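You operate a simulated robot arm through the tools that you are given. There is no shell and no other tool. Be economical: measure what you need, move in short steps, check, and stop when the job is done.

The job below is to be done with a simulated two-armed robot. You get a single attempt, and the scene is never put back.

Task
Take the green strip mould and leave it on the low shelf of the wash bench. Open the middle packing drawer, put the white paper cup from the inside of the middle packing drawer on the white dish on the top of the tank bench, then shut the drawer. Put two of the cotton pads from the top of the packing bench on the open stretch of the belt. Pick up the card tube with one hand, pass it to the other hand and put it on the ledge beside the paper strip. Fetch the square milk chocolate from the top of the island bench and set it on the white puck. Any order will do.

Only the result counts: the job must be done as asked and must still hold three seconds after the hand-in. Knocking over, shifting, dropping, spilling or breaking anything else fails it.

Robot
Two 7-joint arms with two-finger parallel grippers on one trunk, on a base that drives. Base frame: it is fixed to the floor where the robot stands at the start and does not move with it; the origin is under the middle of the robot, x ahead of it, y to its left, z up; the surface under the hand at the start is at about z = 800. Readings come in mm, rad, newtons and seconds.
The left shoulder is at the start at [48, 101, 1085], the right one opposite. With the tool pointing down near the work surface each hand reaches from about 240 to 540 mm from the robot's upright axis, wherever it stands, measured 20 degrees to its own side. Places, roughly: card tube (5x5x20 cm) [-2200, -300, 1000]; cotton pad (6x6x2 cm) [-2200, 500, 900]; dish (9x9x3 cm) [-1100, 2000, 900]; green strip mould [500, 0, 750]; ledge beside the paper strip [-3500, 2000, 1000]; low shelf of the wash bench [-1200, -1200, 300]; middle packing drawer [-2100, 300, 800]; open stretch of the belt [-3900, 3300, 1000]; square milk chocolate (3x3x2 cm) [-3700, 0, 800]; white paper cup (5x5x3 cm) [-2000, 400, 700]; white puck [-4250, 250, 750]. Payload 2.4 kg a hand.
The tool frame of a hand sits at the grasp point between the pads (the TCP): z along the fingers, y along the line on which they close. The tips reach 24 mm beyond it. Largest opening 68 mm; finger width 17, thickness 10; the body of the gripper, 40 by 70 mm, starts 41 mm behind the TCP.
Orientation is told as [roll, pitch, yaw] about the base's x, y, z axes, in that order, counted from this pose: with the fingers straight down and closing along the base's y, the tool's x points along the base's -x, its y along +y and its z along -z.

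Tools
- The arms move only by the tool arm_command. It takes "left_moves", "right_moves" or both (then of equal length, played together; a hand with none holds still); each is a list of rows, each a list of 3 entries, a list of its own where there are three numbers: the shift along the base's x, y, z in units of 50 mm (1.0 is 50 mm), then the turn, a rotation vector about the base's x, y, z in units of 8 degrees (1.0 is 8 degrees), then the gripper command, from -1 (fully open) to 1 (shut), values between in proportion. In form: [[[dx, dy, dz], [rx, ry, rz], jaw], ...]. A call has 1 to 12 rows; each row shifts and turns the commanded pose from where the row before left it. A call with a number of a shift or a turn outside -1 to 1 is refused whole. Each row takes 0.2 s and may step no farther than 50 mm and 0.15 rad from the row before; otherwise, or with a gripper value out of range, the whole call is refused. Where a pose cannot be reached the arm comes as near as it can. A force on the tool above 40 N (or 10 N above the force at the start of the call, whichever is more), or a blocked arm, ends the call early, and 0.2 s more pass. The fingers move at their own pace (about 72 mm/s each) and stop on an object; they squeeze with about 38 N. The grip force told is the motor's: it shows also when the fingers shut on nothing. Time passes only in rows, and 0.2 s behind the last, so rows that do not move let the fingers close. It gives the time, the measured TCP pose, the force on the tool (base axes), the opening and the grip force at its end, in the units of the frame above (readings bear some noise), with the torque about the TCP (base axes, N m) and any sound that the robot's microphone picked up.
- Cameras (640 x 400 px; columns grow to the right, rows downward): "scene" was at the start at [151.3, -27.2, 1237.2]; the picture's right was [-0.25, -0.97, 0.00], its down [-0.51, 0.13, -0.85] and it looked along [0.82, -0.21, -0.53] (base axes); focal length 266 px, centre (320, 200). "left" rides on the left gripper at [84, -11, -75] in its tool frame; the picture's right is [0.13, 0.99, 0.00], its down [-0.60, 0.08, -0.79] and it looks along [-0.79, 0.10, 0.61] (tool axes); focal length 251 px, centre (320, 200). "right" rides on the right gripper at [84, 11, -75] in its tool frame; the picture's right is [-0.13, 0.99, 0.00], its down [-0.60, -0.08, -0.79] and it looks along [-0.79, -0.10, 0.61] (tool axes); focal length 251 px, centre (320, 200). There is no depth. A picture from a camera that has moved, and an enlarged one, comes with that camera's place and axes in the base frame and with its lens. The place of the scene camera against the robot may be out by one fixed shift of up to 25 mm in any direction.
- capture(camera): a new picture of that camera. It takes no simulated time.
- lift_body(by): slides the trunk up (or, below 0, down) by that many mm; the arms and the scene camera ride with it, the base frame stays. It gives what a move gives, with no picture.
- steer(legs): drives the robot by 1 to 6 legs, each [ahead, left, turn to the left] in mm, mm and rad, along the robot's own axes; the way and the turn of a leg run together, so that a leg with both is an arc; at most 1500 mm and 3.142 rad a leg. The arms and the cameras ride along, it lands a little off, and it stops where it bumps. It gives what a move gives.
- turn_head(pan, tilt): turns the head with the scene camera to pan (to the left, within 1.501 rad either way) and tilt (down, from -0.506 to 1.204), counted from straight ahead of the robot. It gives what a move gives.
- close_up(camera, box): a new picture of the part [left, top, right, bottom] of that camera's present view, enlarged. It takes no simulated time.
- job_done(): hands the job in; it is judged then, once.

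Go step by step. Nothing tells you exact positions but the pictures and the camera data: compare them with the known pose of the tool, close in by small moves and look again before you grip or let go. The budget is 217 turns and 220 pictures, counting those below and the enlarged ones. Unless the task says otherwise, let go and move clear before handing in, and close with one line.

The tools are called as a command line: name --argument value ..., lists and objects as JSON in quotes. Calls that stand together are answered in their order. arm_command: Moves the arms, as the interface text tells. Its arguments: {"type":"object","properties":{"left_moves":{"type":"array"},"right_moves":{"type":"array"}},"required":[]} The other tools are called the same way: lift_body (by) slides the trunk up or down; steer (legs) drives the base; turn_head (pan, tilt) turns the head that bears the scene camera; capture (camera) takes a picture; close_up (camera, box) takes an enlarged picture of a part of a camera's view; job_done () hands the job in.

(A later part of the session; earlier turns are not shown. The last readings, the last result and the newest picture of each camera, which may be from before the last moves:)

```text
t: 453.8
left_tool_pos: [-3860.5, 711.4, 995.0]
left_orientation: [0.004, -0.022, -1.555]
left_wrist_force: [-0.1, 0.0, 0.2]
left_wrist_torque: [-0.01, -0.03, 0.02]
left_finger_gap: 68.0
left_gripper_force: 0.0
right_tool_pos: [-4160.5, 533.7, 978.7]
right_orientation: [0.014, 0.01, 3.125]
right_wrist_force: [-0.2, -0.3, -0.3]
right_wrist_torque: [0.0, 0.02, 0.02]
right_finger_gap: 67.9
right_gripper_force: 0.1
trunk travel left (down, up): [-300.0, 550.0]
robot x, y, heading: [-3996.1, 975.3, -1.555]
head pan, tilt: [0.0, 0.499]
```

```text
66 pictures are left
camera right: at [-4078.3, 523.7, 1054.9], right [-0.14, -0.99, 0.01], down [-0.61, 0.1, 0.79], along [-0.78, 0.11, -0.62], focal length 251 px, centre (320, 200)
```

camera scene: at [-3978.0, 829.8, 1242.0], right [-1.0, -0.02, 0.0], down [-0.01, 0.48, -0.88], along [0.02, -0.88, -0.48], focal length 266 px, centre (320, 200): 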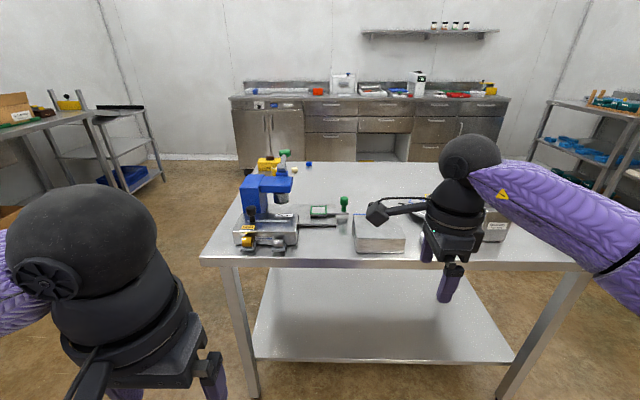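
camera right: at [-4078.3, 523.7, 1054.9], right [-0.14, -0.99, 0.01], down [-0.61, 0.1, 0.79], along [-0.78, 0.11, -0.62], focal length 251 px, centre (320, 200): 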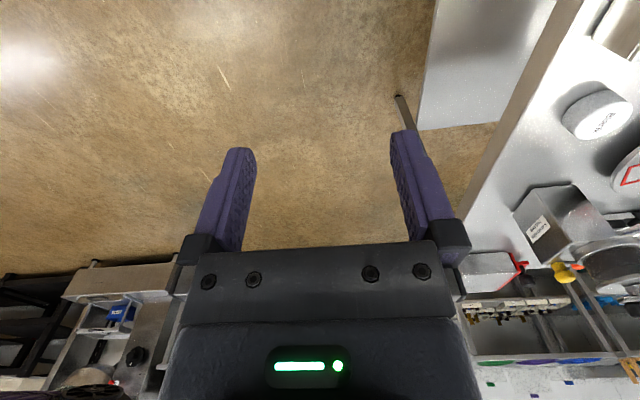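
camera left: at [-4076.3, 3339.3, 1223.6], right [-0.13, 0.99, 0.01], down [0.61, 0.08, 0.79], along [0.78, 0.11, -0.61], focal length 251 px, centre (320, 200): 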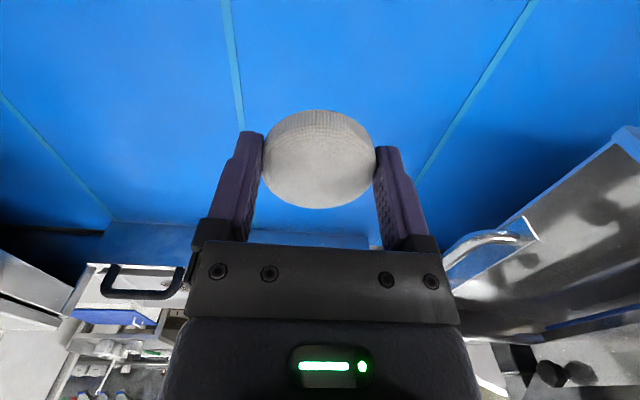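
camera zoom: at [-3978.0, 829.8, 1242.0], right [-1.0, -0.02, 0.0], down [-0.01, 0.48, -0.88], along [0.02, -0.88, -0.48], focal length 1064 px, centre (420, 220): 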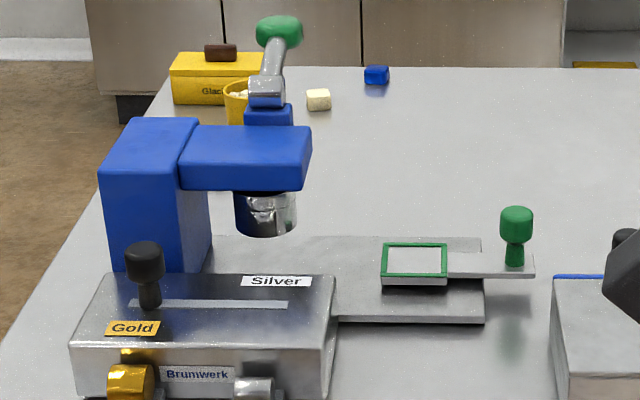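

The white puck (with a label) shows in the right-hand view. The brown chocolate may be partly hidden behind the press, so I'll raise the trunk for a better view.

lift_body --by 400

turn_head --pan 0.15 --tilt 0.7

capture --camera "scene"

close_up --camera "scene" --box '[230, 90, 470, 240]'

```text
t: 457.6
left_tool_pos: [-3859.9, 711.4, 1394.4]
left_orientation: [0.003, -0.021, -1.553]
left_wrist_force: [0.4, -0.5, -0.4]
left_wrist_torque: [0.02, 0.0, 0.0]
left_finger_gap: 67.9
left_gripper_force: 0.0
right_tool_pos: [-4159.6, 534.6, 1378.4]
right_orientation: [0.014, 0.012, 3.126]
right_wrist_force: [-0.1, -0.3, 0.3]
right_wrist_torque: [-0.01, -0.01, 0.02]
right_finger_gap: 67.8
right_gripper_force: 0.1
trunk travel left (down, up): [-700.0, 150.0]
robot x, y, heading: [-3997.9, 971.7, -1.548]
head pan, tilt: [0.0, 0.499]
```

```text
t: 458.3
left_tool_pos: [-3860.0, 712.7, 1395.4]
left_orientation: [0.004, -0.023, -1.553]
left_wrist_force: [-0.6, 0.3, -0.9]
left_wrist_torque: [0.03, 0.01, 0.01]
left_finger_gap: 67.9
left_gripper_force: 0.0
right_tool_pos: [-4160.1, 535.0, 1378.0]
right_orientation: [0.015, 0.009, 3.127]
right_wrist_force: [-0.5, -0.1, -0.6]
right_wrist_torque: [-0.01, -0.02, 0.03]
right_finger_gap: 68.1
right_gripper_force: 0.0
trunk travel left (down, up): [-700.0, 150.0]
robot x, y, heading: [-3994.4, 974.5, -1.556]
head pan, tilt: [0.15, 0.7]
```

```text
65 pictures are left
camera scene: at [-3966.2, 874.5, 1626.1], right [-0.99, -0.17, 0.0], down [-0.11, 0.63, -0.77], along [0.13, -0.75, -0.64], focal length 266 px, centre (320, 200)
```

scene: 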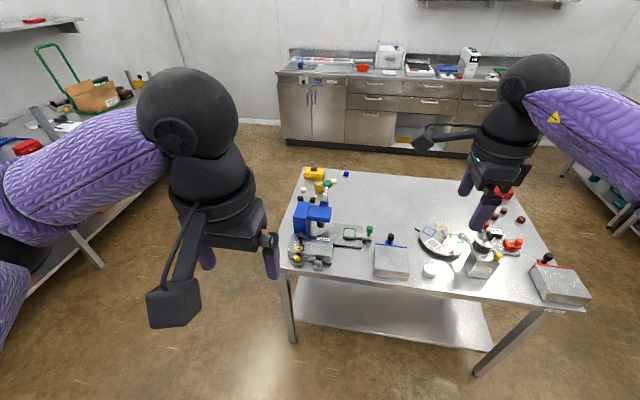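

```text
2.67 times, centred on (350, 165) of scene
camera zoom: at [-3966.2, 874.5, 1626.1], right [-0.99, -0.17, 0.0], down [-0.11, 0.63, -0.77], along [0.13, -0.75, -0.64], focal length 709 px, centre (240, 293)
```

zoom: 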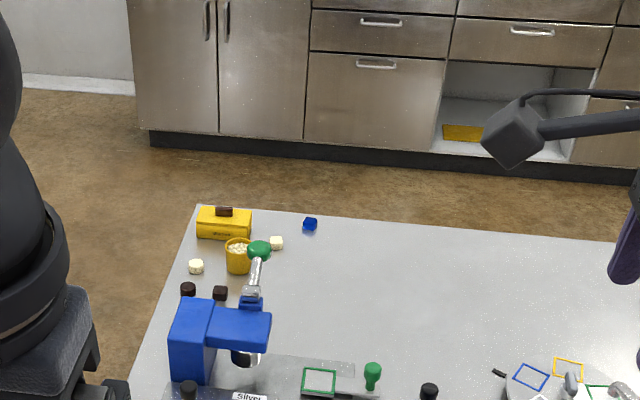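

close_up --camera "scene" --box '[292, 175, 340, 205]'

close_up --camera "scene" --box '[410, 190, 538, 290]'

```text
13.33 times, centred on (316, 190) of scene
camera zoom: at [-3966.2, 874.5, 1626.1], right [-0.99, -0.17, 0.0], down [-0.11, 0.63, -0.77], along [0.13, -0.75, -0.64], focal length 3546 px, centre (373, 333)
```

zoom: 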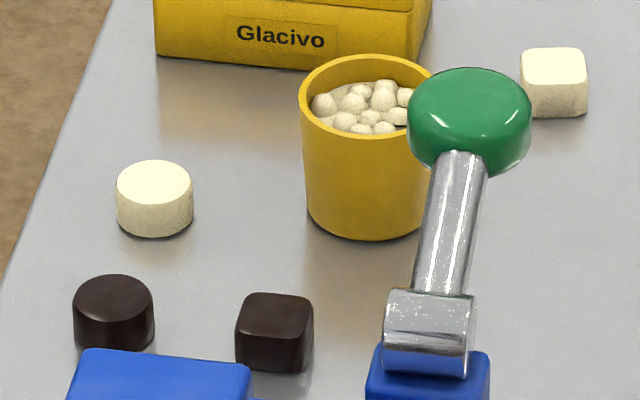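

```text
4.00 times, centred on (474, 240) of scene
camera zoom: at [-3966.2, 874.5, 1626.1], right [-0.99, -0.17, 0.0], down [-0.11, 0.63, -0.77], along [0.13, -0.75, -0.64], focal length 1064 px, centre (-296, 40)
```

zoom: 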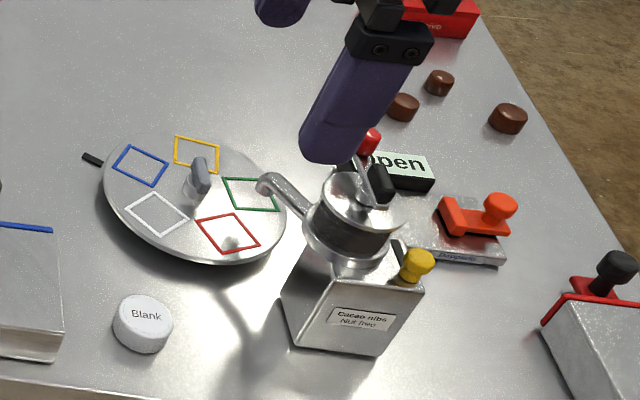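

The "Blank" white puck is at about [-4256, 259]. The brown pieces here look dark (east) or round (west), so the square milk one may be hidden behind the blue press. I'll go round to the island's east end and look.

steer --legs '[[0, 660, 0], [900, 0, 0], [0, 0, -1.585]]'

turn_head --pan 0.0 --tilt 0.85

capture --camera "scene"

```text
t: 470.2
left_tool_pos: [-3601.0, -63.3, 1396.2]
left_orientation: [0.004, -0.02, -3.128]
left_wrist_force: [-0.1, 0.3, 0.0]
left_wrist_torque: [-0.03, -0.03, -0.02]
left_finger_gap: 68.1
left_gripper_force: 0.1
right_tool_pos: [-3776.4, 236.9, 1379.2]
right_orientation: [0.013, 0.009, 1.552]
right_wrist_force: [0.6, 0.0, 1.1]
right_wrist_torque: [0.0, -0.01, -0.01]
right_finger_gap: 67.9
right_gripper_force: 0.1
trunk travel left (down, up): [-700.0, 150.0]
robot x, y, heading: [-3338.1, 69.0, -3.129]
head pan, tilt: [0.15, 0.7]
```

```text
t: 470.9
left_tool_pos: [-3601.1, -64.4, 1395.3]
left_orientation: [0.004, -0.021, -3.128]
left_wrist_force: [0.3, -0.1, 0.8]
left_wrist_torque: [0.04, -0.02, 0.04]
left_finger_gap: 68.3
left_gripper_force: 0.1
right_tool_pos: [-3777.2, 236.5, 1379.2]
right_orientation: [0.013, 0.01, 1.552]
right_wrist_force: [-1.0, 0.2, 0.3]
right_wrist_torque: [0.01, -0.02, 0.01]
right_finger_gap: 67.8
right_gripper_force: 0.0
trunk travel left (down, up): [-700.0, 150.0]
robot x, y, heading: [-3337.8, 72.0, -3.127]
head pan, tilt: [0.0, 0.85]
```

```text
61 pictures are left
camera scene: at [-3410.4, 65.5, 1613.8], right [-0.02, 1.0, 0.0], down [0.75, 0.01, -0.66], along [-0.66, -0.01, -0.75], focal length 266 px, centre (320, 200)
```

scene: 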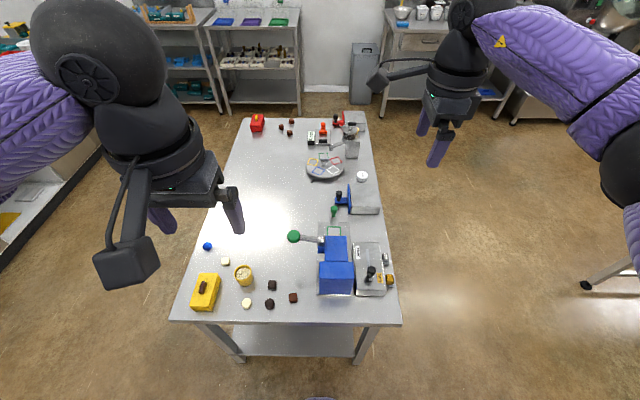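

close_up --camera "scene" --box '[225, 260, 321, 320]'

```text
6.67 times, centred on (273, 290) of scene
camera zoom: at [-3410.4, 65.5, 1613.8], right [-0.02, 1.0, 0.0], down [0.75, 0.01, -0.66], along [-0.66, -0.01, -0.75], focal length 1773 px, centre (633, -400)
```

zoom: 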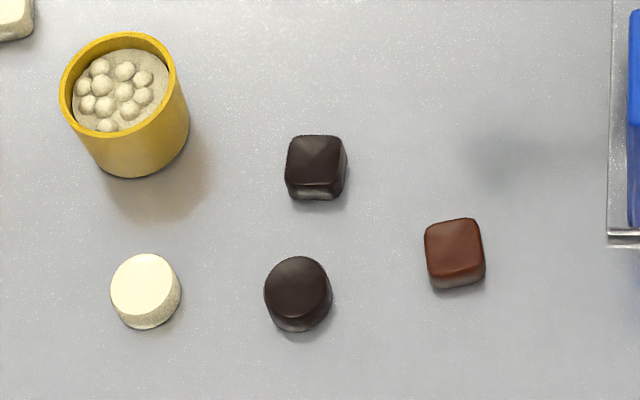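

Found it: the square milk chocolate is at about [-3713, -19], next to the dark ones. I'll move the right hand aside, lower the trunk, and bring the left hand over it with the jaws partly open.

arm_command --right_moves '[[[0.5, 0.5, 0], [0, 0, 0], -1], [[0.5, 0.5, 0], [0, 0, 0], -1], [[0.5, 0.5, 0], [0, 0, 0], -1], [[0.3, 0.5, 0], [0, 0, 0], -1]]'

lift_body --by -380

arm_command --left_moves '[[[-0.5, 0.2, -0.1], [0, 0, 0], -0.5], [[-0.5, 0.2, -0.2], [0, 0, 0], -0.5], [[-0.5, 0.2, -0.2], [0, 0, 0], -0.5], [[-0.5, 0.2, -0.2], [0, 0, 0], -0.5]]'

capture --camera "left"

capture --camera "scene"

```text
t: 471.9
left_tool_pos: [-3600.9, -63.3, 1395.6]
left_orientation: [0.005, -0.022, -3.127]
left_wrist_force: [0.8, 0.5, 0.6]
left_wrist_torque: [-0.01, -0.04, -0.01]
left_finger_gap: 67.8
left_gripper_force: 0.0
right_tool_pos: [-3684.4, 337.5, 1377.0]
right_orientation: [0.014, 0.012, 1.553]
right_wrist_force: [-0.8, 0.1, 0.6]
right_wrist_torque: [-0.03, -0.01, 0.0]
right_finger_gap: 68.3
right_gripper_force: 0.0
trunk travel left (down, up): [-700.0, 150.0]
robot x, y, heading: [-3337.5, 74.5, -3.128]
head pan, tilt: [0.0, 0.85]
```

```text
t: 475.5
left_tool_pos: [-3600.1, -63.5, 1014.7]
left_orientation: [0.004, -0.021, -3.127]
left_wrist_force: [-0.2, -0.4, -0.5]
left_wrist_torque: [0.01, 0.01, -0.01]
left_finger_gap: 67.9
left_gripper_force: 0.0
right_tool_pos: [-3685.0, 337.8, 997.8]
right_orientation: [0.015, 0.011, 1.551]
right_wrist_force: [-0.2, 0.6, -0.7]
right_wrist_torque: [-0.01, 0.02, 0.0]
right_finger_gap: 68.1
right_gripper_force: 0.0
trunk travel left (down, up): [-320.0, 530.0]
robot x, y, heading: [-3336.0, 70.8, -3.124]
head pan, tilt: [0.0, 0.85]
```

```text
t: 476.5
left_tool_pos: [-3699.4, -23.5, 981.3]
left_orientation: [0.005, -0.021, -3.131]
left_wrist_force: [-0.2, -0.3, 0.0]
left_wrist_torque: [0.0, 0.0, 0.01]
left_finger_gap: 51.1
left_gripper_force: 0.1
right_tool_pos: [-3686.3, 337.3, 997.7]
right_orientation: [0.014, 0.012, 1.552]
right_wrist_force: [0.1, -0.6, -0.3]
right_wrist_torque: [-0.04, -0.05, -0.01]
right_finger_gap: 67.9
right_gripper_force: 0.0
trunk travel left (down, up): [-320.0, 530.0]
robot x, y, heading: [-3335.1, 73.2, -3.125]
head pan, tilt: [0.0, 0.85]
```

```text
59 pictures are left
camera left: at [-3614.6, -10.7, 1054.5], right [0.14, -0.99, 0.0], down [-0.59, -0.08, 0.81], along [-0.8, -0.12, -0.59], focal length 251 px, centre (320, 200)
```

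left: 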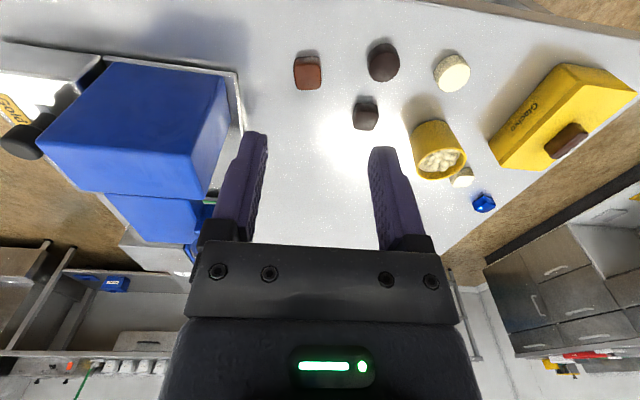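

```text
58 pictures are left
camera scene: at [-3443.9, 65.2, 1232.2], right [-0.01, 1.0, 0.0], down [0.75, 0.01, -0.66], along [-0.66, -0.01, -0.75], focal length 266 px, centre (320, 200)
```

scene: 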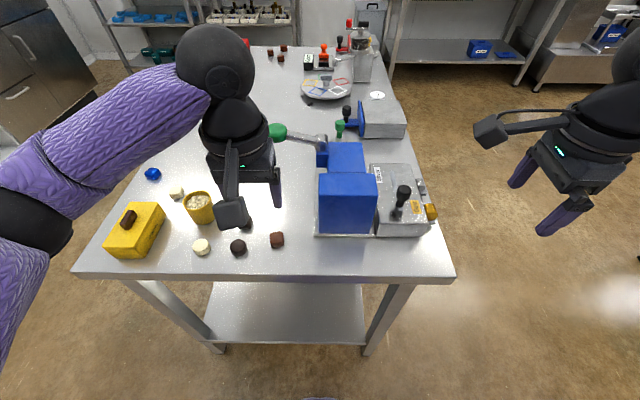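

The hand camera suggests [-3727, -17]. I'll move over it, lower part way, and check again.

arm_command --left_moves '[[[-0.3, 0.06, -0.5], [0, 0.15, 0], -0.5], [[-0.25, 0.06, -0.6], [0, 0, 0], -0.5]]'

capture --camera "left"

```text
t: 477.1
left_tool_pos: [-3727.6, -15.9, 925.3]
left_orientation: [0.003, -0.044, -3.126]
left_wrist_force: [-0.4, 0.6, -0.6]
left_wrist_torque: [-0.03, 0.0, -0.01]
left_finger_gap: 51.1
left_gripper_force: 0.2
right_tool_pos: [-3684.9, 337.9, 998.6]
right_orientation: [0.013, 0.011, 1.551]
right_wrist_force: [0.0, -0.6, 0.0]
right_wrist_torque: [0.0, 0.0, 0.01]
right_finger_gap: 68.0
right_gripper_force: 0.0
trunk travel left (down, up): [-320.0, 530.0]
robot x, y, heading: [-3337.4, 71.0, -3.131]
head pan, tilt: [0.0, 0.85]
```

```text
57 pictures are left
camera left: at [-3641.3, -3.9, 997.8], right [0.14, -0.99, 0.0], down [-0.57, -0.08, 0.82], along [-0.81, -0.12, -0.57], focal length 251 px, centre (320, 200)
```

left: 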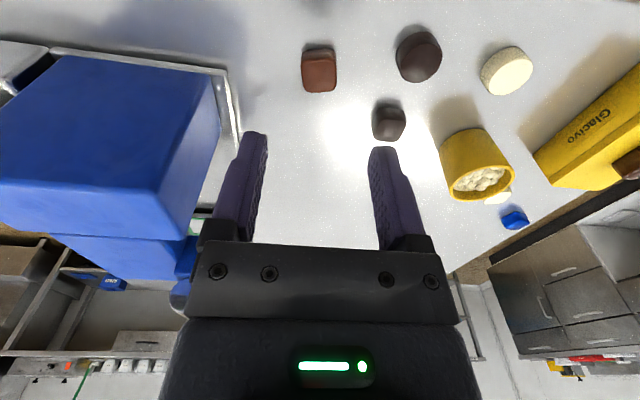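

The chocolate is on the tool axis, top at about z 823. I'll level the hand, correct x to -3732 and lower.

arm_command --left_moves '[[[-0.08, 0, -0.6], [0, -0.31, 0], -0.5], [[0, 0, -0.6], [0, 0, 0], -0.5], [[0, 0, -0.5], [0, 0, 0], -0.5]]'

capture --camera "left"

```text
t: 477.9
left_tool_pos: [-3731.6, -16.9, 841.2]
left_orientation: [0.005, 0.001, -3.128]
left_wrist_force: [-0.9, 0.0, -1.1]
left_wrist_torque: [0.02, 0.0, -0.04]
left_finger_gap: 50.8
left_gripper_force: 0.2
right_tool_pos: [-3685.1, 336.2, 997.9]
right_orientation: [0.014, 0.011, 1.552]
right_wrist_force: [-0.3, 0.1, -0.5]
right_wrist_torque: [0.0, 0.02, 0.0]
right_finger_gap: 68.0
right_gripper_force: 0.1
trunk travel left (down, up): [-320.0, 530.0]
robot x, y, heading: [-3333.7, 70.2, -3.123]
head pan, tilt: [0.0, 0.85]
```

```text
56 pictures are left
camera left: at [-3647.5, -4.5, 916.5], right [0.14, -0.99, 0.0], down [-0.6, -0.08, 0.79], along [-0.78, -0.12, -0.61], focal length 251 px, centre (320, 200)
```

left: 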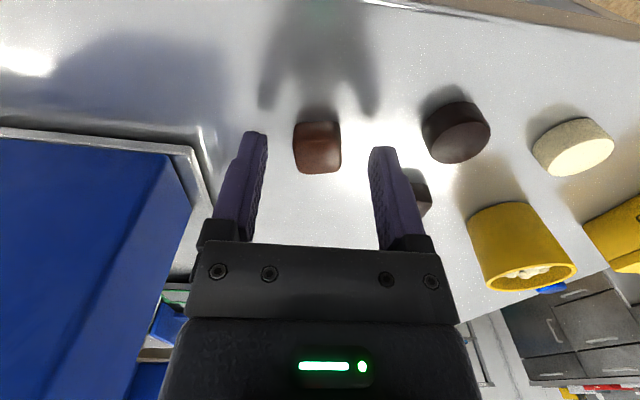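

Aligned. Lower 13 mm, close, and lift.

arm_command --left_moves '[[[0, 0, -0.15], [0, 0, 0], -0.5], [[0, 0, -0.12], [0, 0, 0], -0.5], [[0, 0, 0], [0, 0, 0], 0.5], [[0, 0, 0], [0, 0, 0], 1], [[0, 0, 0], [0, 0, 0], 1], [[0, 0, 0.15], [0, 0, 0], 1], [[0, 0, 0.4], [0, 0, 0], 1], [[0, 0, 0.7], [0, 0, 0], 1], [[0, 0, 0.8], [0, 0, 0], 1], [[0.2, 0, 0.8], [0, 0, 0], 1]]'

capture --camera "left"

```text
t: 480.1
left_tool_pos: [-3723.8, -16.1, 969.2]
left_orientation: [0.007, 0.003, -3.128]
left_wrist_force: [0.3, -0.1, 1.8]
left_wrist_torque: [0.0, -0.02, -0.01]
left_finger_gap: 23.6
left_gripper_force: 38.1
right_tool_pos: [-3686.6, 336.5, 998.5]
right_orientation: [0.015, 0.011, 1.552]
right_wrist_force: [-0.1, -0.3, -0.1]
right_wrist_torque: [-0.02, -0.03, -0.01]
right_finger_gap: 67.8
right_gripper_force: 0.0
trunk travel left (down, up): [-320.0, 530.0]
robot x, y, heading: [-3334.2, 73.0, -3.126]
head pan, tilt: [0.0, 0.85]
```

```text
55 pictures are left
camera left: at [-3638.9, -2.9, 1044.8], right [0.14, -0.99, 0.01], down [-0.6, -0.08, 0.79], along [-0.78, -0.12, -0.61], focal length 251 px, centre (320, 200)
```

left: 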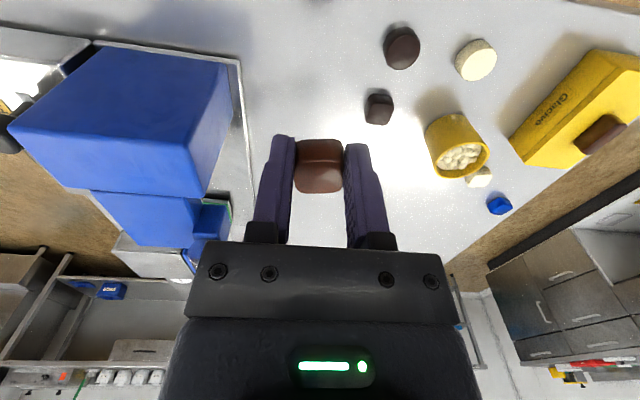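

The chocolate is held. I'll tuck it in, drive round to the island's north side, and face the puck.

arm_command --left_moves '[[[0.6, -0.4, 0.3], [0, 0, 0], 1], [[0.7, -0.6, 0.2], [0, 0, 0], 1], [[0.6, -0.6, 0], [0, 0, 0], 1]]'

steer --legs '[[0, -850, 0], [1050, 0, 0.015], [0, 0, 1.555], [130, 0, 0]]'

capture --camera "scene"

capture --camera "left"

```text
t: 480.9
left_tool_pos: [-3626.7, -95.6, 992.9]
left_orientation: [0.005, 0.004, -3.131]
left_wrist_force: [-0.3, 0.1, 0.9]
left_wrist_torque: [-0.02, -0.02, 0.01]
left_finger_gap: 23.9
left_gripper_force: 37.8
right_tool_pos: [-3685.0, 336.6, 999.1]
right_orientation: [0.015, 0.011, 1.553]
right_wrist_force: [0.3, 0.0, -0.7]
right_wrist_torque: [0.04, -0.02, -0.02]
right_finger_gap: 67.9
right_gripper_force: 0.1
trunk travel left (down, up): [-320.0, 530.0]
robot x, y, heading: [-3335.4, 70.8, -3.124]
head pan, tilt: [0.0, 0.85]
```

```text
t: 495.2
left_tool_pos: [-4233.6, 489.2, 992.7]
left_orientation: [0.002, 0.001, -1.55]
left_wrist_force: [-0.9, 0.4, 0.1]
left_wrist_torque: [0.0, 0.01, -0.02]
left_finger_gap: 21.0
left_gripper_force: 38.0
right_tool_pos: [-4665.4, 425.8, 998.6]
right_orientation: [0.011, 0.01, 3.13]
right_wrist_force: [1.0, -0.1, 0.1]
right_wrist_torque: [0.0, 0.0, -0.02]
right_finger_gap: 68.1
right_gripper_force: 0.1
trunk travel left (down, up): [-320.0, 530.0]
robot x, y, heading: [-4404.1, 780.4, -1.547]
head pan, tilt: [0.0, 0.85]
```

```text
54 pictures are left
camera scene: at [-4385.1, 649.7, 1232.2], right [-1.0, -0.02, 0.0], down [-0.02, 0.75, -0.66], along [0.02, -0.66, -0.75], focal length 266 px, centre (320, 200)
```

scene: 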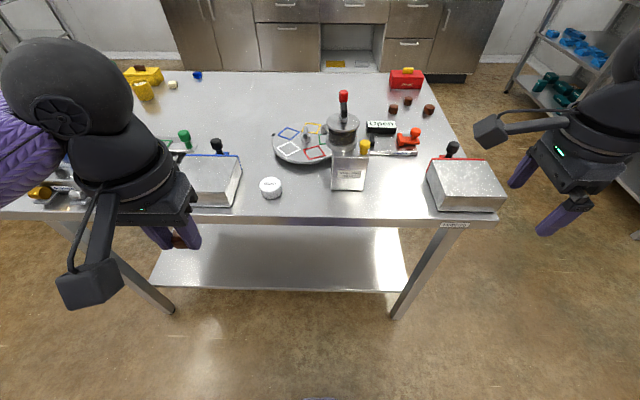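

```text
53 pictures are left
camera left: at [-4246.6, 573.2, 1068.1], right [0.99, 0.15, 0.0], down [0.09, -0.6, 0.79], along [0.12, -0.78, -0.61], focal length 251 px, centre (320, 200)
```

left: 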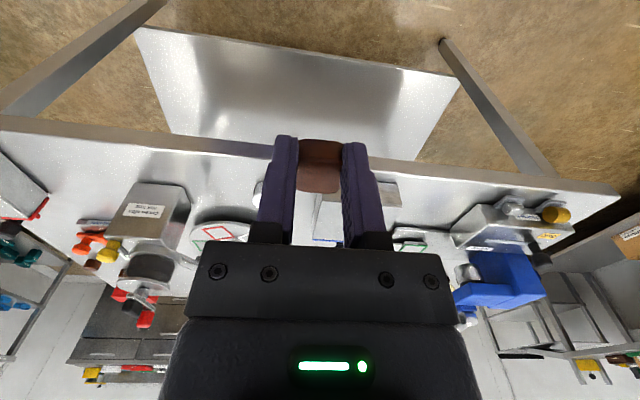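

The puck is at about [-4266, 265], just beside a metal block. I'll drive in 100 mm and bring the chocolate over it for a close look.

steer --legs '[[100, 0, -0.02]]'

arm_command --left_moves '[[[-0.1, -0.5, -0.2], [0, 0, 0], 1], [[-0.15, -0.5, -0.3], [0, 0, 0], 1], [[-0.15, -0.5, -0.3], [0, 0, 0], 1], [[-0.15, -0.4, -0.3], [0, 0, 0], 1]]'

capture --camera "left"

close_up --camera "scene" --box '[180, 130, 380, 255]'

```text
t: 496.4
left_tool_pos: [-4236.7, 388.0, 992.3]
left_orientation: [0.004, 0.002, -1.568]
left_wrist_force: [-0.3, -0.5, -0.3]
left_wrist_torque: [0.01, 0.0, -0.01]
left_finger_gap: 21.6
left_gripper_force: 37.9
right_tool_pos: [-4671.0, 333.8, 997.4]
right_orientation: [0.013, 0.013, 3.111]
right_wrist_force: [-0.1, 1.0, -0.6]
right_wrist_torque: [0.0, -0.02, 0.0]
right_finger_gap: 68.0
right_gripper_force: 0.0
trunk travel left (down, up): [-320.0, 530.0]
robot x, y, heading: [-4402.7, 677.5, -1.565]
head pan, tilt: [0.0, 0.85]
```

```text
t: 497.4
left_tool_pos: [-4266.7, 290.7, 937.2]
left_orientation: [0.003, 0.002, -1.57]
left_wrist_force: [-1.2, 0.2, 0.3]
left_wrist_torque: [0.02, 0.01, 0.02]
left_finger_gap: 22.5
left_gripper_force: 38.2
right_tool_pos: [-4671.4, 332.7, 997.6]
right_orientation: [0.014, 0.009, 3.109]
right_wrist_force: [-0.7, -0.3, 0.1]
right_wrist_torque: [0.01, -0.02, 0.02]
right_finger_gap: 68.3
right_gripper_force: 0.0
trunk travel left (down, up): [-320.0, 530.0]
robot x, y, heading: [-4403.0, 679.9, -1.568]
head pan, tilt: [0.0, 0.85]
```

```text
52 pictures are left
camera left: at [-4277.6, 375.1, 1011.7], right [0.99, 0.13, 0.0], down [0.08, -0.61, 0.79], along [0.11, -0.79, -0.61], focal length 251 px, centre (320, 200)
```

left: 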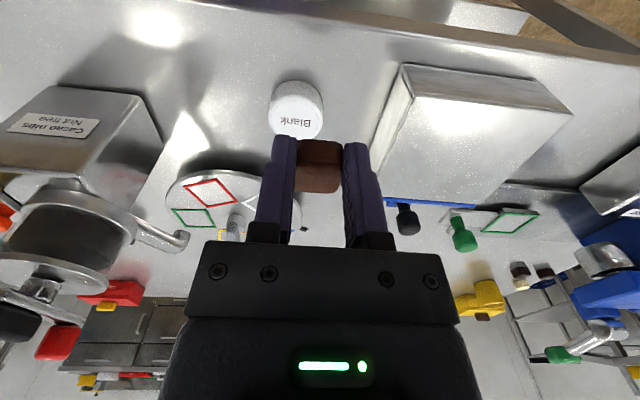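

```text
3.20 times, centred on (280, 192) of scene
camera zoom: at [-4386.2, 551.1, 1232.2], right [-1.0, 0.0, 0.0], down [0.0, 0.75, -0.66], along [0.0, -0.66, -0.75], focal length 851 px, centre (448, 224)
```

zoom: 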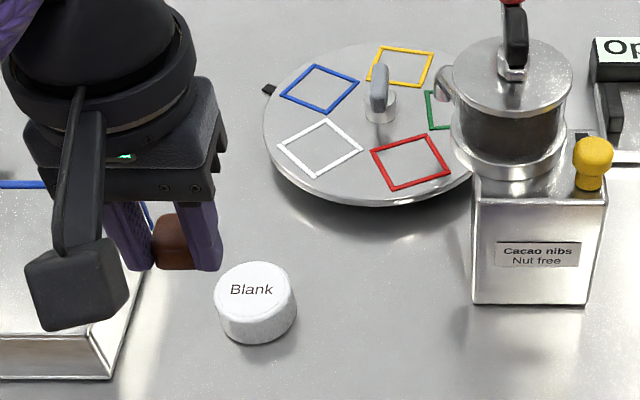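

The puck's top centre is at about [-4279, 249]. Move over it and lower to z ≈ 885 for a final check.

arm_command --left_moves '[[[-0.12, -0.42, -0.3], [0, 0, 0], 1], [[-0.12, -0.42, -0.4], [0, 0, 0], 1], [[0, 0, -0.35], [0, 0, 0], 1]]'

capture --camera "left"

close_up --camera "scene" --box '[180, 130, 340, 230]'

```text
t: 498.1
left_tool_pos: [-4278.4, 250.5, 885.6]
left_orientation: [0.006, 0.002, -1.567]
left_wrist_force: [-0.8, -0.2, -0.3]
left_wrist_torque: [-0.01, 0.01, -0.04]
left_finger_gap: 22.3
left_gripper_force: 38.6
right_tool_pos: [-4670.7, 334.6, 997.8]
right_orientation: [0.015, 0.009, 3.11]
right_wrist_force: [0.0, 0.3, 0.6]
right_wrist_torque: [0.0, 0.01, 0.0]
right_finger_gap: 68.0
right_gripper_force: 0.2
trunk travel left (down, up): [-320.0, 530.0]
robot x, y, heading: [-4401.9, 680.1, -1.561]
head pan, tilt: [0.0, 0.85]
```

```text
50 pictures are left
camera left: at [-4289.7, 334.2, 960.9], right [0.99, 0.13, 0.0], down [0.08, -0.61, 0.79], along [0.11, -0.79, -0.61], focal length 251 px, centre (320, 200)
```

left: 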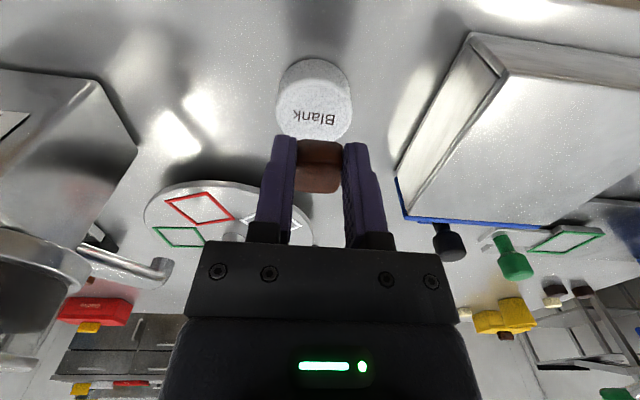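

```text
4.00 times, centred on (260, 180) of scene
camera zoom: at [-4386.2, 551.2, 1232.2], right [-1.0, 0.0, 0.0], down [0.0, 0.75, -0.66], along [0.0, -0.66, -0.75], focal length 1064 px, centre (560, 280)
```

zoom: 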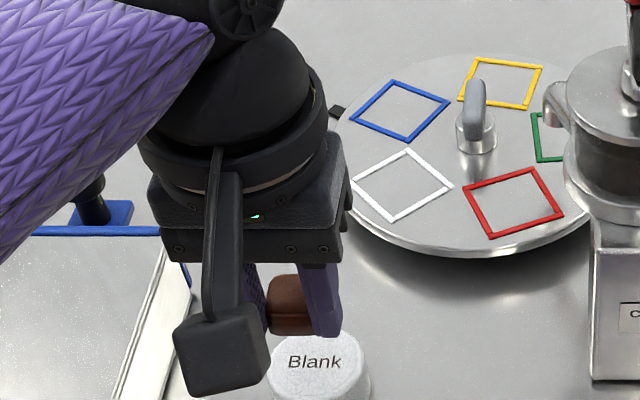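

On axis within a few mm (puck top ≈ z 830). Lower slowly until contact.

arm_command --left_moves '[[[-0.06, 0, -0.25], [0, 0, 0], 1], [[0, 0, -0.15], [0, 0, 0], 1]]'

capture --camera "left"

close_up --camera "scene" --box '[200, 160, 320, 235]'

```text
t: 498.8
left_tool_pos: [-4280.4, 250.6, 866.2]
left_orientation: [0.006, 0.001, -1.57]
left_wrist_force: [0.3, -0.8, -0.4]
left_wrist_torque: [-0.01, 0.0, -0.02]
left_finger_gap: 22.5
left_gripper_force: 38.3
right_tool_pos: [-4672.2, 333.1, 996.9]
right_orientation: [0.015, 0.01, 3.111]
right_wrist_force: [-0.3, -0.4, -0.5]
right_wrist_torque: [-0.01, 0.01, 0.0]
right_finger_gap: 68.0
right_gripper_force: 0.1
trunk travel left (down, up): [-320.0, 530.0]
robot x, y, heading: [-4405.6, 680.2, -1.565]
head pan, tilt: [0.0, 0.85]
```

```text
48 pictures are left
camera left: at [-4291.7, 334.5, 941.2], right [0.99, 0.13, 0.0], down [0.08, -0.6, 0.79], along [0.11, -0.79, -0.61], focal length 251 px, centre (320, 200)
```

left: 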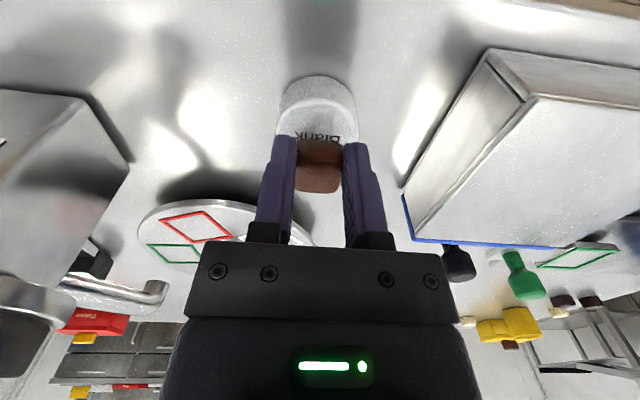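

```text
5.33 times, centred on (260, 198) of scene
camera zoom: at [-4386.2, 551.2, 1232.2], right [-1.0, 0.0, 0.0], down [0.0, 0.75, -0.66], along [0.0, -0.66, -0.75], focal length 1418 px, centre (640, 213)
```

zoom: 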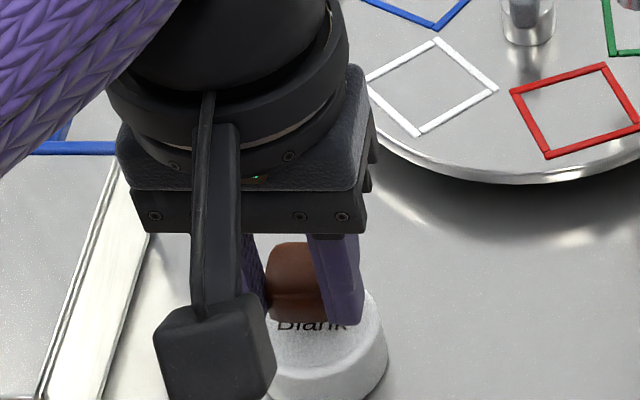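

arm_command --left_moves '[[[0, 0, -0.08], [0, 0, 0], 1], [[0, 0, -0.06], [0, 0, 0], 1], [[0, 0, -0.06], [0, 0, 0], 1], [[0, 0, -0.06], [0, 0, 0], 1], [[0, 0, -0.06], [0, 0, 0], 1], [[0, 0, -0.06], [0, 0, 0], 1]]'

close_up --camera "left" --box '[220, 60, 420, 185]'

```text
t: 500.0
left_tool_pos: [-4280.6, 248.5, 855.8]
left_orientation: [-0.001, -0.012, -1.567]
left_wrist_force: [1.0, 3.3, 26.7]
left_wrist_torque: [0.05, -0.1, 0.03]
left_finger_gap: 22.7
left_gripper_force: 37.7
right_tool_pos: [-4672.1, 334.2, 999.2]
right_orientation: [0.012, 0.01, 3.11]
right_wrist_force: [0.0, 0.0, -0.3]
right_wrist_torque: [0.01, -0.01, -0.02]
right_finger_gap: 67.8
right_gripper_force: 0.1
trunk travel left (down, up): [-320.0, 530.0]
robot x, y, heading: [-4402.2, 679.2, -1.57]
head pan, tilt: [0.0, 0.85]
stopped in row 6 (left hand): the force on the tool passed its limit at 45 N (the readings are from after the stop); the commanded pose is now the measured one
```

```text
3.20 times, centred on (320, 122) of left
camera zoom: at [-4292.2, 334.5, 928.8], right [0.99, 0.13, 0.0], down [0.08, -0.59, 0.8], along [0.11, -0.79, -0.6], focal length 805 px, centre (320, 448)
```

zoom: 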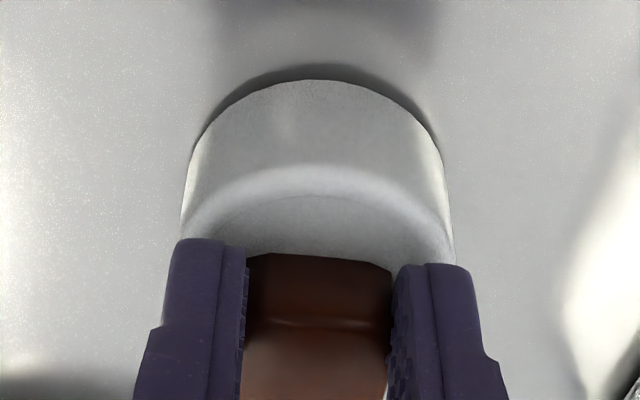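

Contact at the expected height. I'll relieve the pressure, open gently, and rise.

arm_command --left_moves '[[[0, 0, 0.05], [0, 0, 0], 1], [[0, 0, 0], [0, 0, 0], 0.2], [[0, 0, 0], [0, 0, 0], 0.0], [[0, 0, 0], [0, 0, 0], -0.2], [[0, 0, 0.2], [0, 0, 0], -0.2], [[0, 0, 0.4], [0, 0, 0], -0.2], [[0, 0, 0.6], [0, 0, 0], -0.2], [[0, 0, 0.8], [0, 0, 0], -0.2]]'

capture --camera "left"

```text
t: 501.8
left_tool_pos: [-4279.9, 250.0, 955.5]
left_orientation: [0.001, -0.008, -1.569]
left_wrist_force: [0.4, 0.2, 0.6]
left_wrist_torque: [-0.04, 0.01, 0.03]
left_finger_gap: 40.8
left_gripper_force: 0.1
right_tool_pos: [-4671.4, 333.0, 997.8]
right_orientation: [0.015, 0.01, 3.11]
right_wrist_force: [0.3, 0.7, -0.3]
right_wrist_torque: [0.02, 0.01, 0.01]
right_finger_gap: 68.3
right_gripper_force: 0.1
trunk travel left (down, up): [-320.0, 530.0]
robot x, y, heading: [-4399.8, 679.2, -1.567]
head pan, tilt: [0.0, 0.85]
```

```text
45 pictures are left
camera left: at [-4291.0, 334.4, 1029.8], right [0.99, 0.13, 0.0], down [0.08, -0.6, 0.8], along [0.11, -0.79, -0.6], focal length 251 px, centre (320, 200)
```

left: 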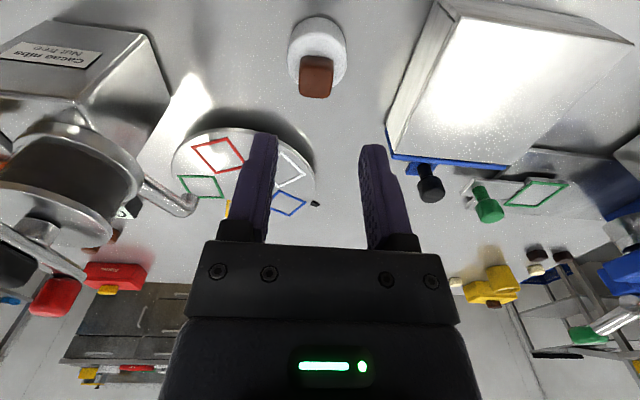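

The square milk chocolate sits on the white puck. I'll back away with a look from the scene camera, then drive over to the card tube at the packing bench.

steer --legs '[[-250, 0, 0]]'

close_up --camera "scene" --box '[200, 80, 360, 180]'

steer --legs '[[0, 1450, 0], [0, 150, 0], [0, 0, 1.567], [0, -1060, 0]]'

turn_head --pan -0.3 --tilt 0.5

capture --camera "scene"

```text
t: 503.6
left_tool_pos: [-4279.6, 501.7, 954.1]
left_orientation: [0.002, -0.006, -1.569]
left_wrist_force: [0.1, 1.0, 0.1]
left_wrist_torque: [-0.05, 0.01, 0.01]
left_finger_gap: 40.8
left_gripper_force: 0.0
right_tool_pos: [-4672.3, 586.5, 998.5]
right_orientation: [0.013, 0.01, 3.111]
right_wrist_force: [0.7, 0.1, -0.2]
right_wrist_torque: [0.02, 0.02, -0.01]
right_finger_gap: 67.8
right_gripper_force: 0.0
trunk travel left (down, up): [-320.0, 530.0]
robot x, y, heading: [-4405.2, 931.8, -1.564]
head pan, tilt: [0.0, 0.85]
```

```text
4.00 times, centred on (280, 130) of scene
camera zoom: at [-4387.2, 803.7, 1232.3], right [-1.0, 0.0, 0.0], down [0.0, 0.75, -0.66], along [0.0, -0.66, -0.75], focal length 1064 px, centre (480, 480)
```

zoom: 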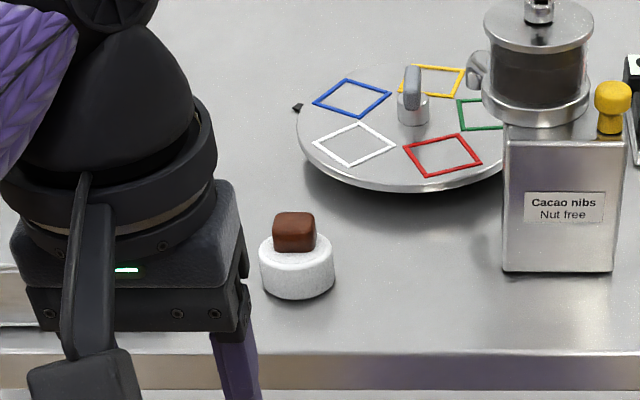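

```text
t: 520.6
left_tool_pos: [-2363.8, 43.7, 954.9]
left_orientation: [0.002, -0.007, 0.044]
left_wrist_force: [0.3, 0.1, -0.1]
left_wrist_torque: [0.0, -0.01, 0.01]
left_finger_gap: 40.8
left_gripper_force: 0.0
right_tool_pos: [-2431.9, -350.4, 998.4]
right_orientation: [0.014, 0.009, -1.563]
right_wrist_force: [-0.2, 1.0, 0.8]
right_wrist_torque: [0.01, 0.0, -0.01]
right_finger_gap: 68.2
right_gripper_force: 0.0
trunk travel left (down, up): [-320.0, 530.0]
robot x, y, heading: [-2787.6, -94.3, 0.047]
head pan, tilt: [0.0, 0.85]
```

```text
t: 521.4
left_tool_pos: [-2363.5, 44.5, 953.9]
left_orientation: [0.002, -0.008, 0.043]
left_wrist_force: [-0.3, 0.7, 0.8]
left_wrist_torque: [0.0, 0.02, -0.02]
left_finger_gap: 40.9
left_gripper_force: 0.1
right_tool_pos: [-2430.8, -351.4, 998.8]
right_orientation: [0.013, 0.011, -1.561]
right_wrist_force: [-0.5, 0.1, 0.0]
right_wrist_torque: [0.03, 0.02, 0.01]
right_finger_gap: 68.2
right_gripper_force: 0.0
trunk travel left (down, up): [-320.0, 530.0]
robot x, y, heading: [-2786.3, -94.9, 0.044]
head pan, tilt: [-0.3, 0.499]
```

```text
43 pictures are left
camera scene: at [-2639.7, -121.4, 1262.1], right [-0.25, -0.97, 0.0], down [-0.46, 0.12, -0.88], along [0.85, -0.22, -0.48], focal length 266 px, centre (320, 200)
```

scene: 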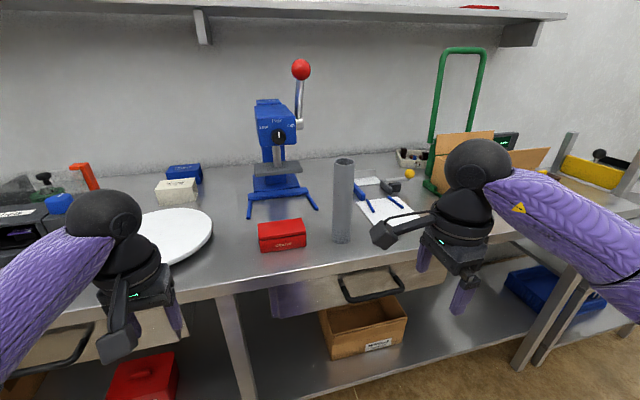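

The chocolate is clearly on the puck. The tube stands at about [-2170, -291], top ≈ 1080. I'll set the right hand to yaw 0 and tilt it forward about 60° so it can grip the tube's side from the front, leaving the top free for the left hand.

arm_command --right_moves '[[[0, 0, 0], [0, 0, 0.93], -1], [[0, 0, 0], [0, 0, 0.93], -1], [[0, 0, 0], [0, 0, 0.93], -1], [[0, 0, 0], [0, 0, 0.93], -1], [[0, 0, 0], [0, 0, 0.93], -1], [[0, 0, 0], [0, 0, 0.93], -1], [[0, 0, 0], [0, 0, 0.93], -1], [[0, 0, 0], [0, 0, 0.93], -1], [[0, 0, 0], [0, 0, 0.93], -1], [[0, 0, 0], [0, 0, 0.93], -1], [[0, 0, 0], [0, 0, 0.93], -1], [[0, 0, 0], [0, 0, 0.93], -1]]'

arm_command --right_moves '[[[0, 0, 0], [0, -0.9, 0], -1], [[0, 0, 0], [0, -0.9, 0], -1], [[0, 0, 0], [0, -0.9, 0], -1], [[0, 0, 0], [0, -0.9, 0], -1], [[0, 0, 0], [0, -0.9, 0], -1], [[0, 0, 0], [0, -0.9, 0], -1], [[0, 0, 0], [0, -0.9, 0], -1], [[0, 0, 0], [0, -0.9, 0], -1]]'

```text
t: 524.0
left_tool_pos: [-2364.7, 44.3, 954.9]
left_orientation: [0.002, -0.006, 0.045]
left_wrist_force: [0.5, 0.1, 0.0]
left_wrist_torque: [-0.02, 0.02, 0.0]
left_finger_gap: 40.9
left_gripper_force: 0.1
right_tool_pos: [-2430.3, -351.5, 997.3]
right_orientation: [0.013, 0.011, -0.001]
right_wrist_force: [-1.2, -0.6, -0.1]
right_wrist_torque: [-0.01, -0.04, 0.0]
right_finger_gap: 67.6
right_gripper_force: 0.0
trunk travel left (down, up): [-320.0, 530.0]
robot x, y, heading: [-2791.2, -97.2, 0.043]
head pan, tilt: [-0.3, 0.499]
```

```text
t: 525.8
left_tool_pos: [-2363.9, 45.6, 954.1]
left_orientation: [0.002, -0.007, 0.044]
left_wrist_force: [-0.5, -0.5, -0.6]
left_wrist_torque: [-0.04, 0.02, -0.02]
left_finger_gap: 40.7
left_gripper_force: 0.1
right_tool_pos: [-2431.2, -351.4, 998.4]
right_orientation: [0.023, -0.993, -0.006]
right_wrist_force: [0.2, 0.5, -0.3]
right_wrist_torque: [0.01, -0.02, 0.0]
right_finger_gap: 67.9
right_gripper_force: 0.0
trunk travel left (down, up): [-320.0, 530.0]
robot x, y, heading: [-2789.5, -96.7, 0.05]
head pan, tilt: [-0.3, 0.499]
```

Tilted well. I'll raise the left hand out of the way, lower the right to z ≈ 960, and align the base so the right hand faces the tube.

arm_command --left_moves '[[[-0.3, 0, 0.8], [0, 0, 0], -1], [[-0.3, 0, 0.8], [0, 0, 0], -1], [[-0.3, 0, 0.6], [0, 0, 0], -1], [[-0.3, 0, 0.5], [0, 0, 0], -1]]' --right_moves '[[[0, 0, -0.3], [0, 0, 0], -1], [[0, 0, -0.3], [0, 0, 0], -1], [[0, 0, -0.15], [0, 0, 0], -1], [[0, 0, 0], [0, 0, 0], -1]]'

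steer --legs '[[0, 78, -0.05], [165, 0, 0]]'

capture --camera "right"

capture --camera "scene"

```text
t: 526.8
left_tool_pos: [-2423.3, 46.9, 1088.9]
left_orientation: [0.003, -0.006, 0.043]
left_wrist_force: [0.6, 0.0, -0.7]
left_wrist_torque: [-0.02, 0.01, -0.02]
left_finger_gap: 68.0
left_gripper_force: 0.1
right_tool_pos: [-2430.6, -350.9, 962.4]
right_orientation: [0.018, -0.994, -0.006]
right_wrist_force: [0.6, -0.5, 0.0]
right_wrist_torque: [0.01, 0.0, 0.0]
right_finger_gap: 68.3
right_gripper_force: 0.0
trunk travel left (down, up): [-320.0, 530.0]
robot x, y, heading: [-2787.9, -93.0, 0.046]
head pan, tilt: [-0.3, 0.499]
```

```text
t: 528.9
left_tool_pos: [-2255.1, 105.4, 1088.2]
left_orientation: [0.002, -0.008, -0.003]
left_wrist_force: [0.1, -0.7, 0.4]
left_wrist_torque: [0.0, -0.01, -0.01]
left_finger_gap: 67.9
left_gripper_force: 0.1
right_tool_pos: [-2281.7, -290.8, 962.0]
right_orientation: [0.017, -0.994, -0.054]
right_wrist_force: [-0.4, 0.2, 0.3]
right_wrist_torque: [-0.02, 0.02, -0.01]
right_finger_gap: 68.1
right_gripper_force: 0.0
trunk travel left (down, up): [-320.0, 530.0]
robot x, y, heading: [-2626.3, -18.8, -0.007]
head pan, tilt: [-0.3, 0.499]
```

```text
42 pictures are left
camera right: at [-2390.9, -274.2, 932.8], right [0.11, 0.99, 0.12], down [-0.34, -0.07, 0.94], along [0.93, -0.14, 0.33], focal length 251 px, centre (320, 200)
```

right: 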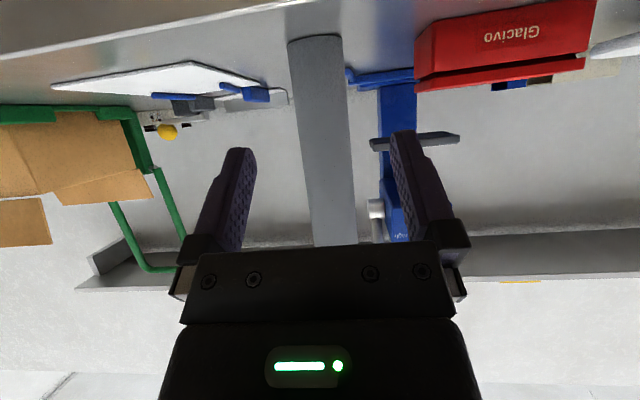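

```text
41 pictures are left
camera scene: at [-2478.5, -50.2, 1262.2], right [-0.3, -0.95, 0.0], down [-0.46, 0.14, -0.88], along [0.84, -0.26, -0.48], focal length 266 px, centre (320, 200)
```

scene: 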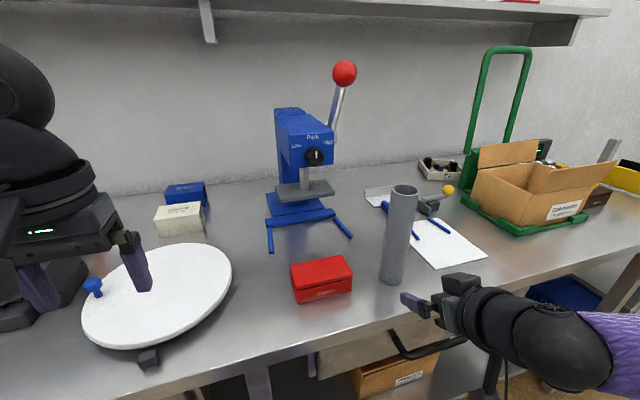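

The tube is between the fingers' line, at about [-2148, -300]. I'll straighten the hand's yaw, shift 9 mm, and drive 85 mm closer.

arm_command --right_moves '[[[0, -0.1, 0], [0, 0, 0.2], -1], [[0, -0.08, 0], [0, 0, 0.2], -1]]'

steer --legs '[[85, 0, 0.007]]'

capture --camera "right"

```text
t: 529.5
left_tool_pos: [-2255.0, 105.1, 1089.6]
left_orientation: [0.003, -0.007, -0.005]
left_wrist_force: [0.0, -0.6, 0.0]
left_wrist_torque: [0.01, 0.02, -0.01]
left_finger_gap: 68.2
left_gripper_force: 0.0
right_tool_pos: [-2282.1, -299.4, 962.6]
right_orientation: [0.018, -0.994, 0.001]
right_wrist_force: [-0.8, -0.3, 0.1]
right_wrist_torque: [-0.01, -0.02, -0.01]
right_finger_gap: 68.3
right_gripper_force: 0.0
trunk travel left (down, up): [-320.0, 530.0]
robot x, y, heading: [-2626.4, -14.7, -0.007]
head pan, tilt: [-0.3, 0.499]
```

```text
t: 530.6
left_tool_pos: [-2173.1, 106.5, 1087.8]
left_orientation: [0.003, -0.007, 0.002]
left_wrist_force: [0.6, -0.2, -0.2]
left_wrist_torque: [-0.03, 0.0, -0.01]
left_finger_gap: 68.0
left_gripper_force: 0.1
right_tool_pos: [-2198.5, -297.1, 961.2]
right_orientation: [0.019, -0.993, 0.008]
right_wrist_force: [1.4, 0.8, 0.3]
right_wrist_torque: [0.01, -0.02, 0.0]
right_finger_gap: 68.2
right_gripper_force: 0.1
trunk travel left (down, up): [-320.0, 530.0]
robot x, y, heading: [-2544.9, -16.4, -0.003]
head pan, tilt: [-0.3, 0.499]
```

```text
40 pictures are left
camera right: at [-2308.8, -288.7, 932.7], right [0.05, 0.99, 0.12], down [-0.33, -0.1, 0.94], along [0.94, -0.08, 0.33], focal length 251 px, centre (320, 200)
```

right: 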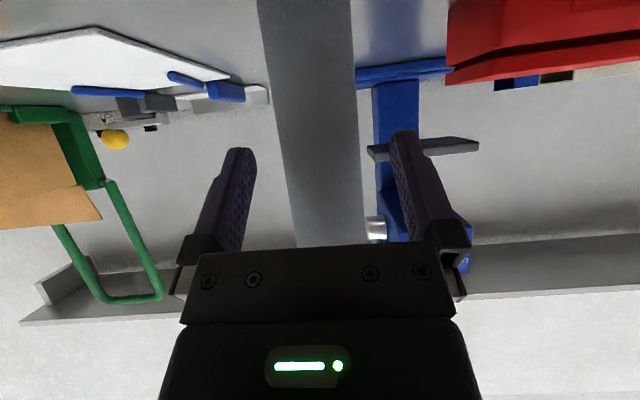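

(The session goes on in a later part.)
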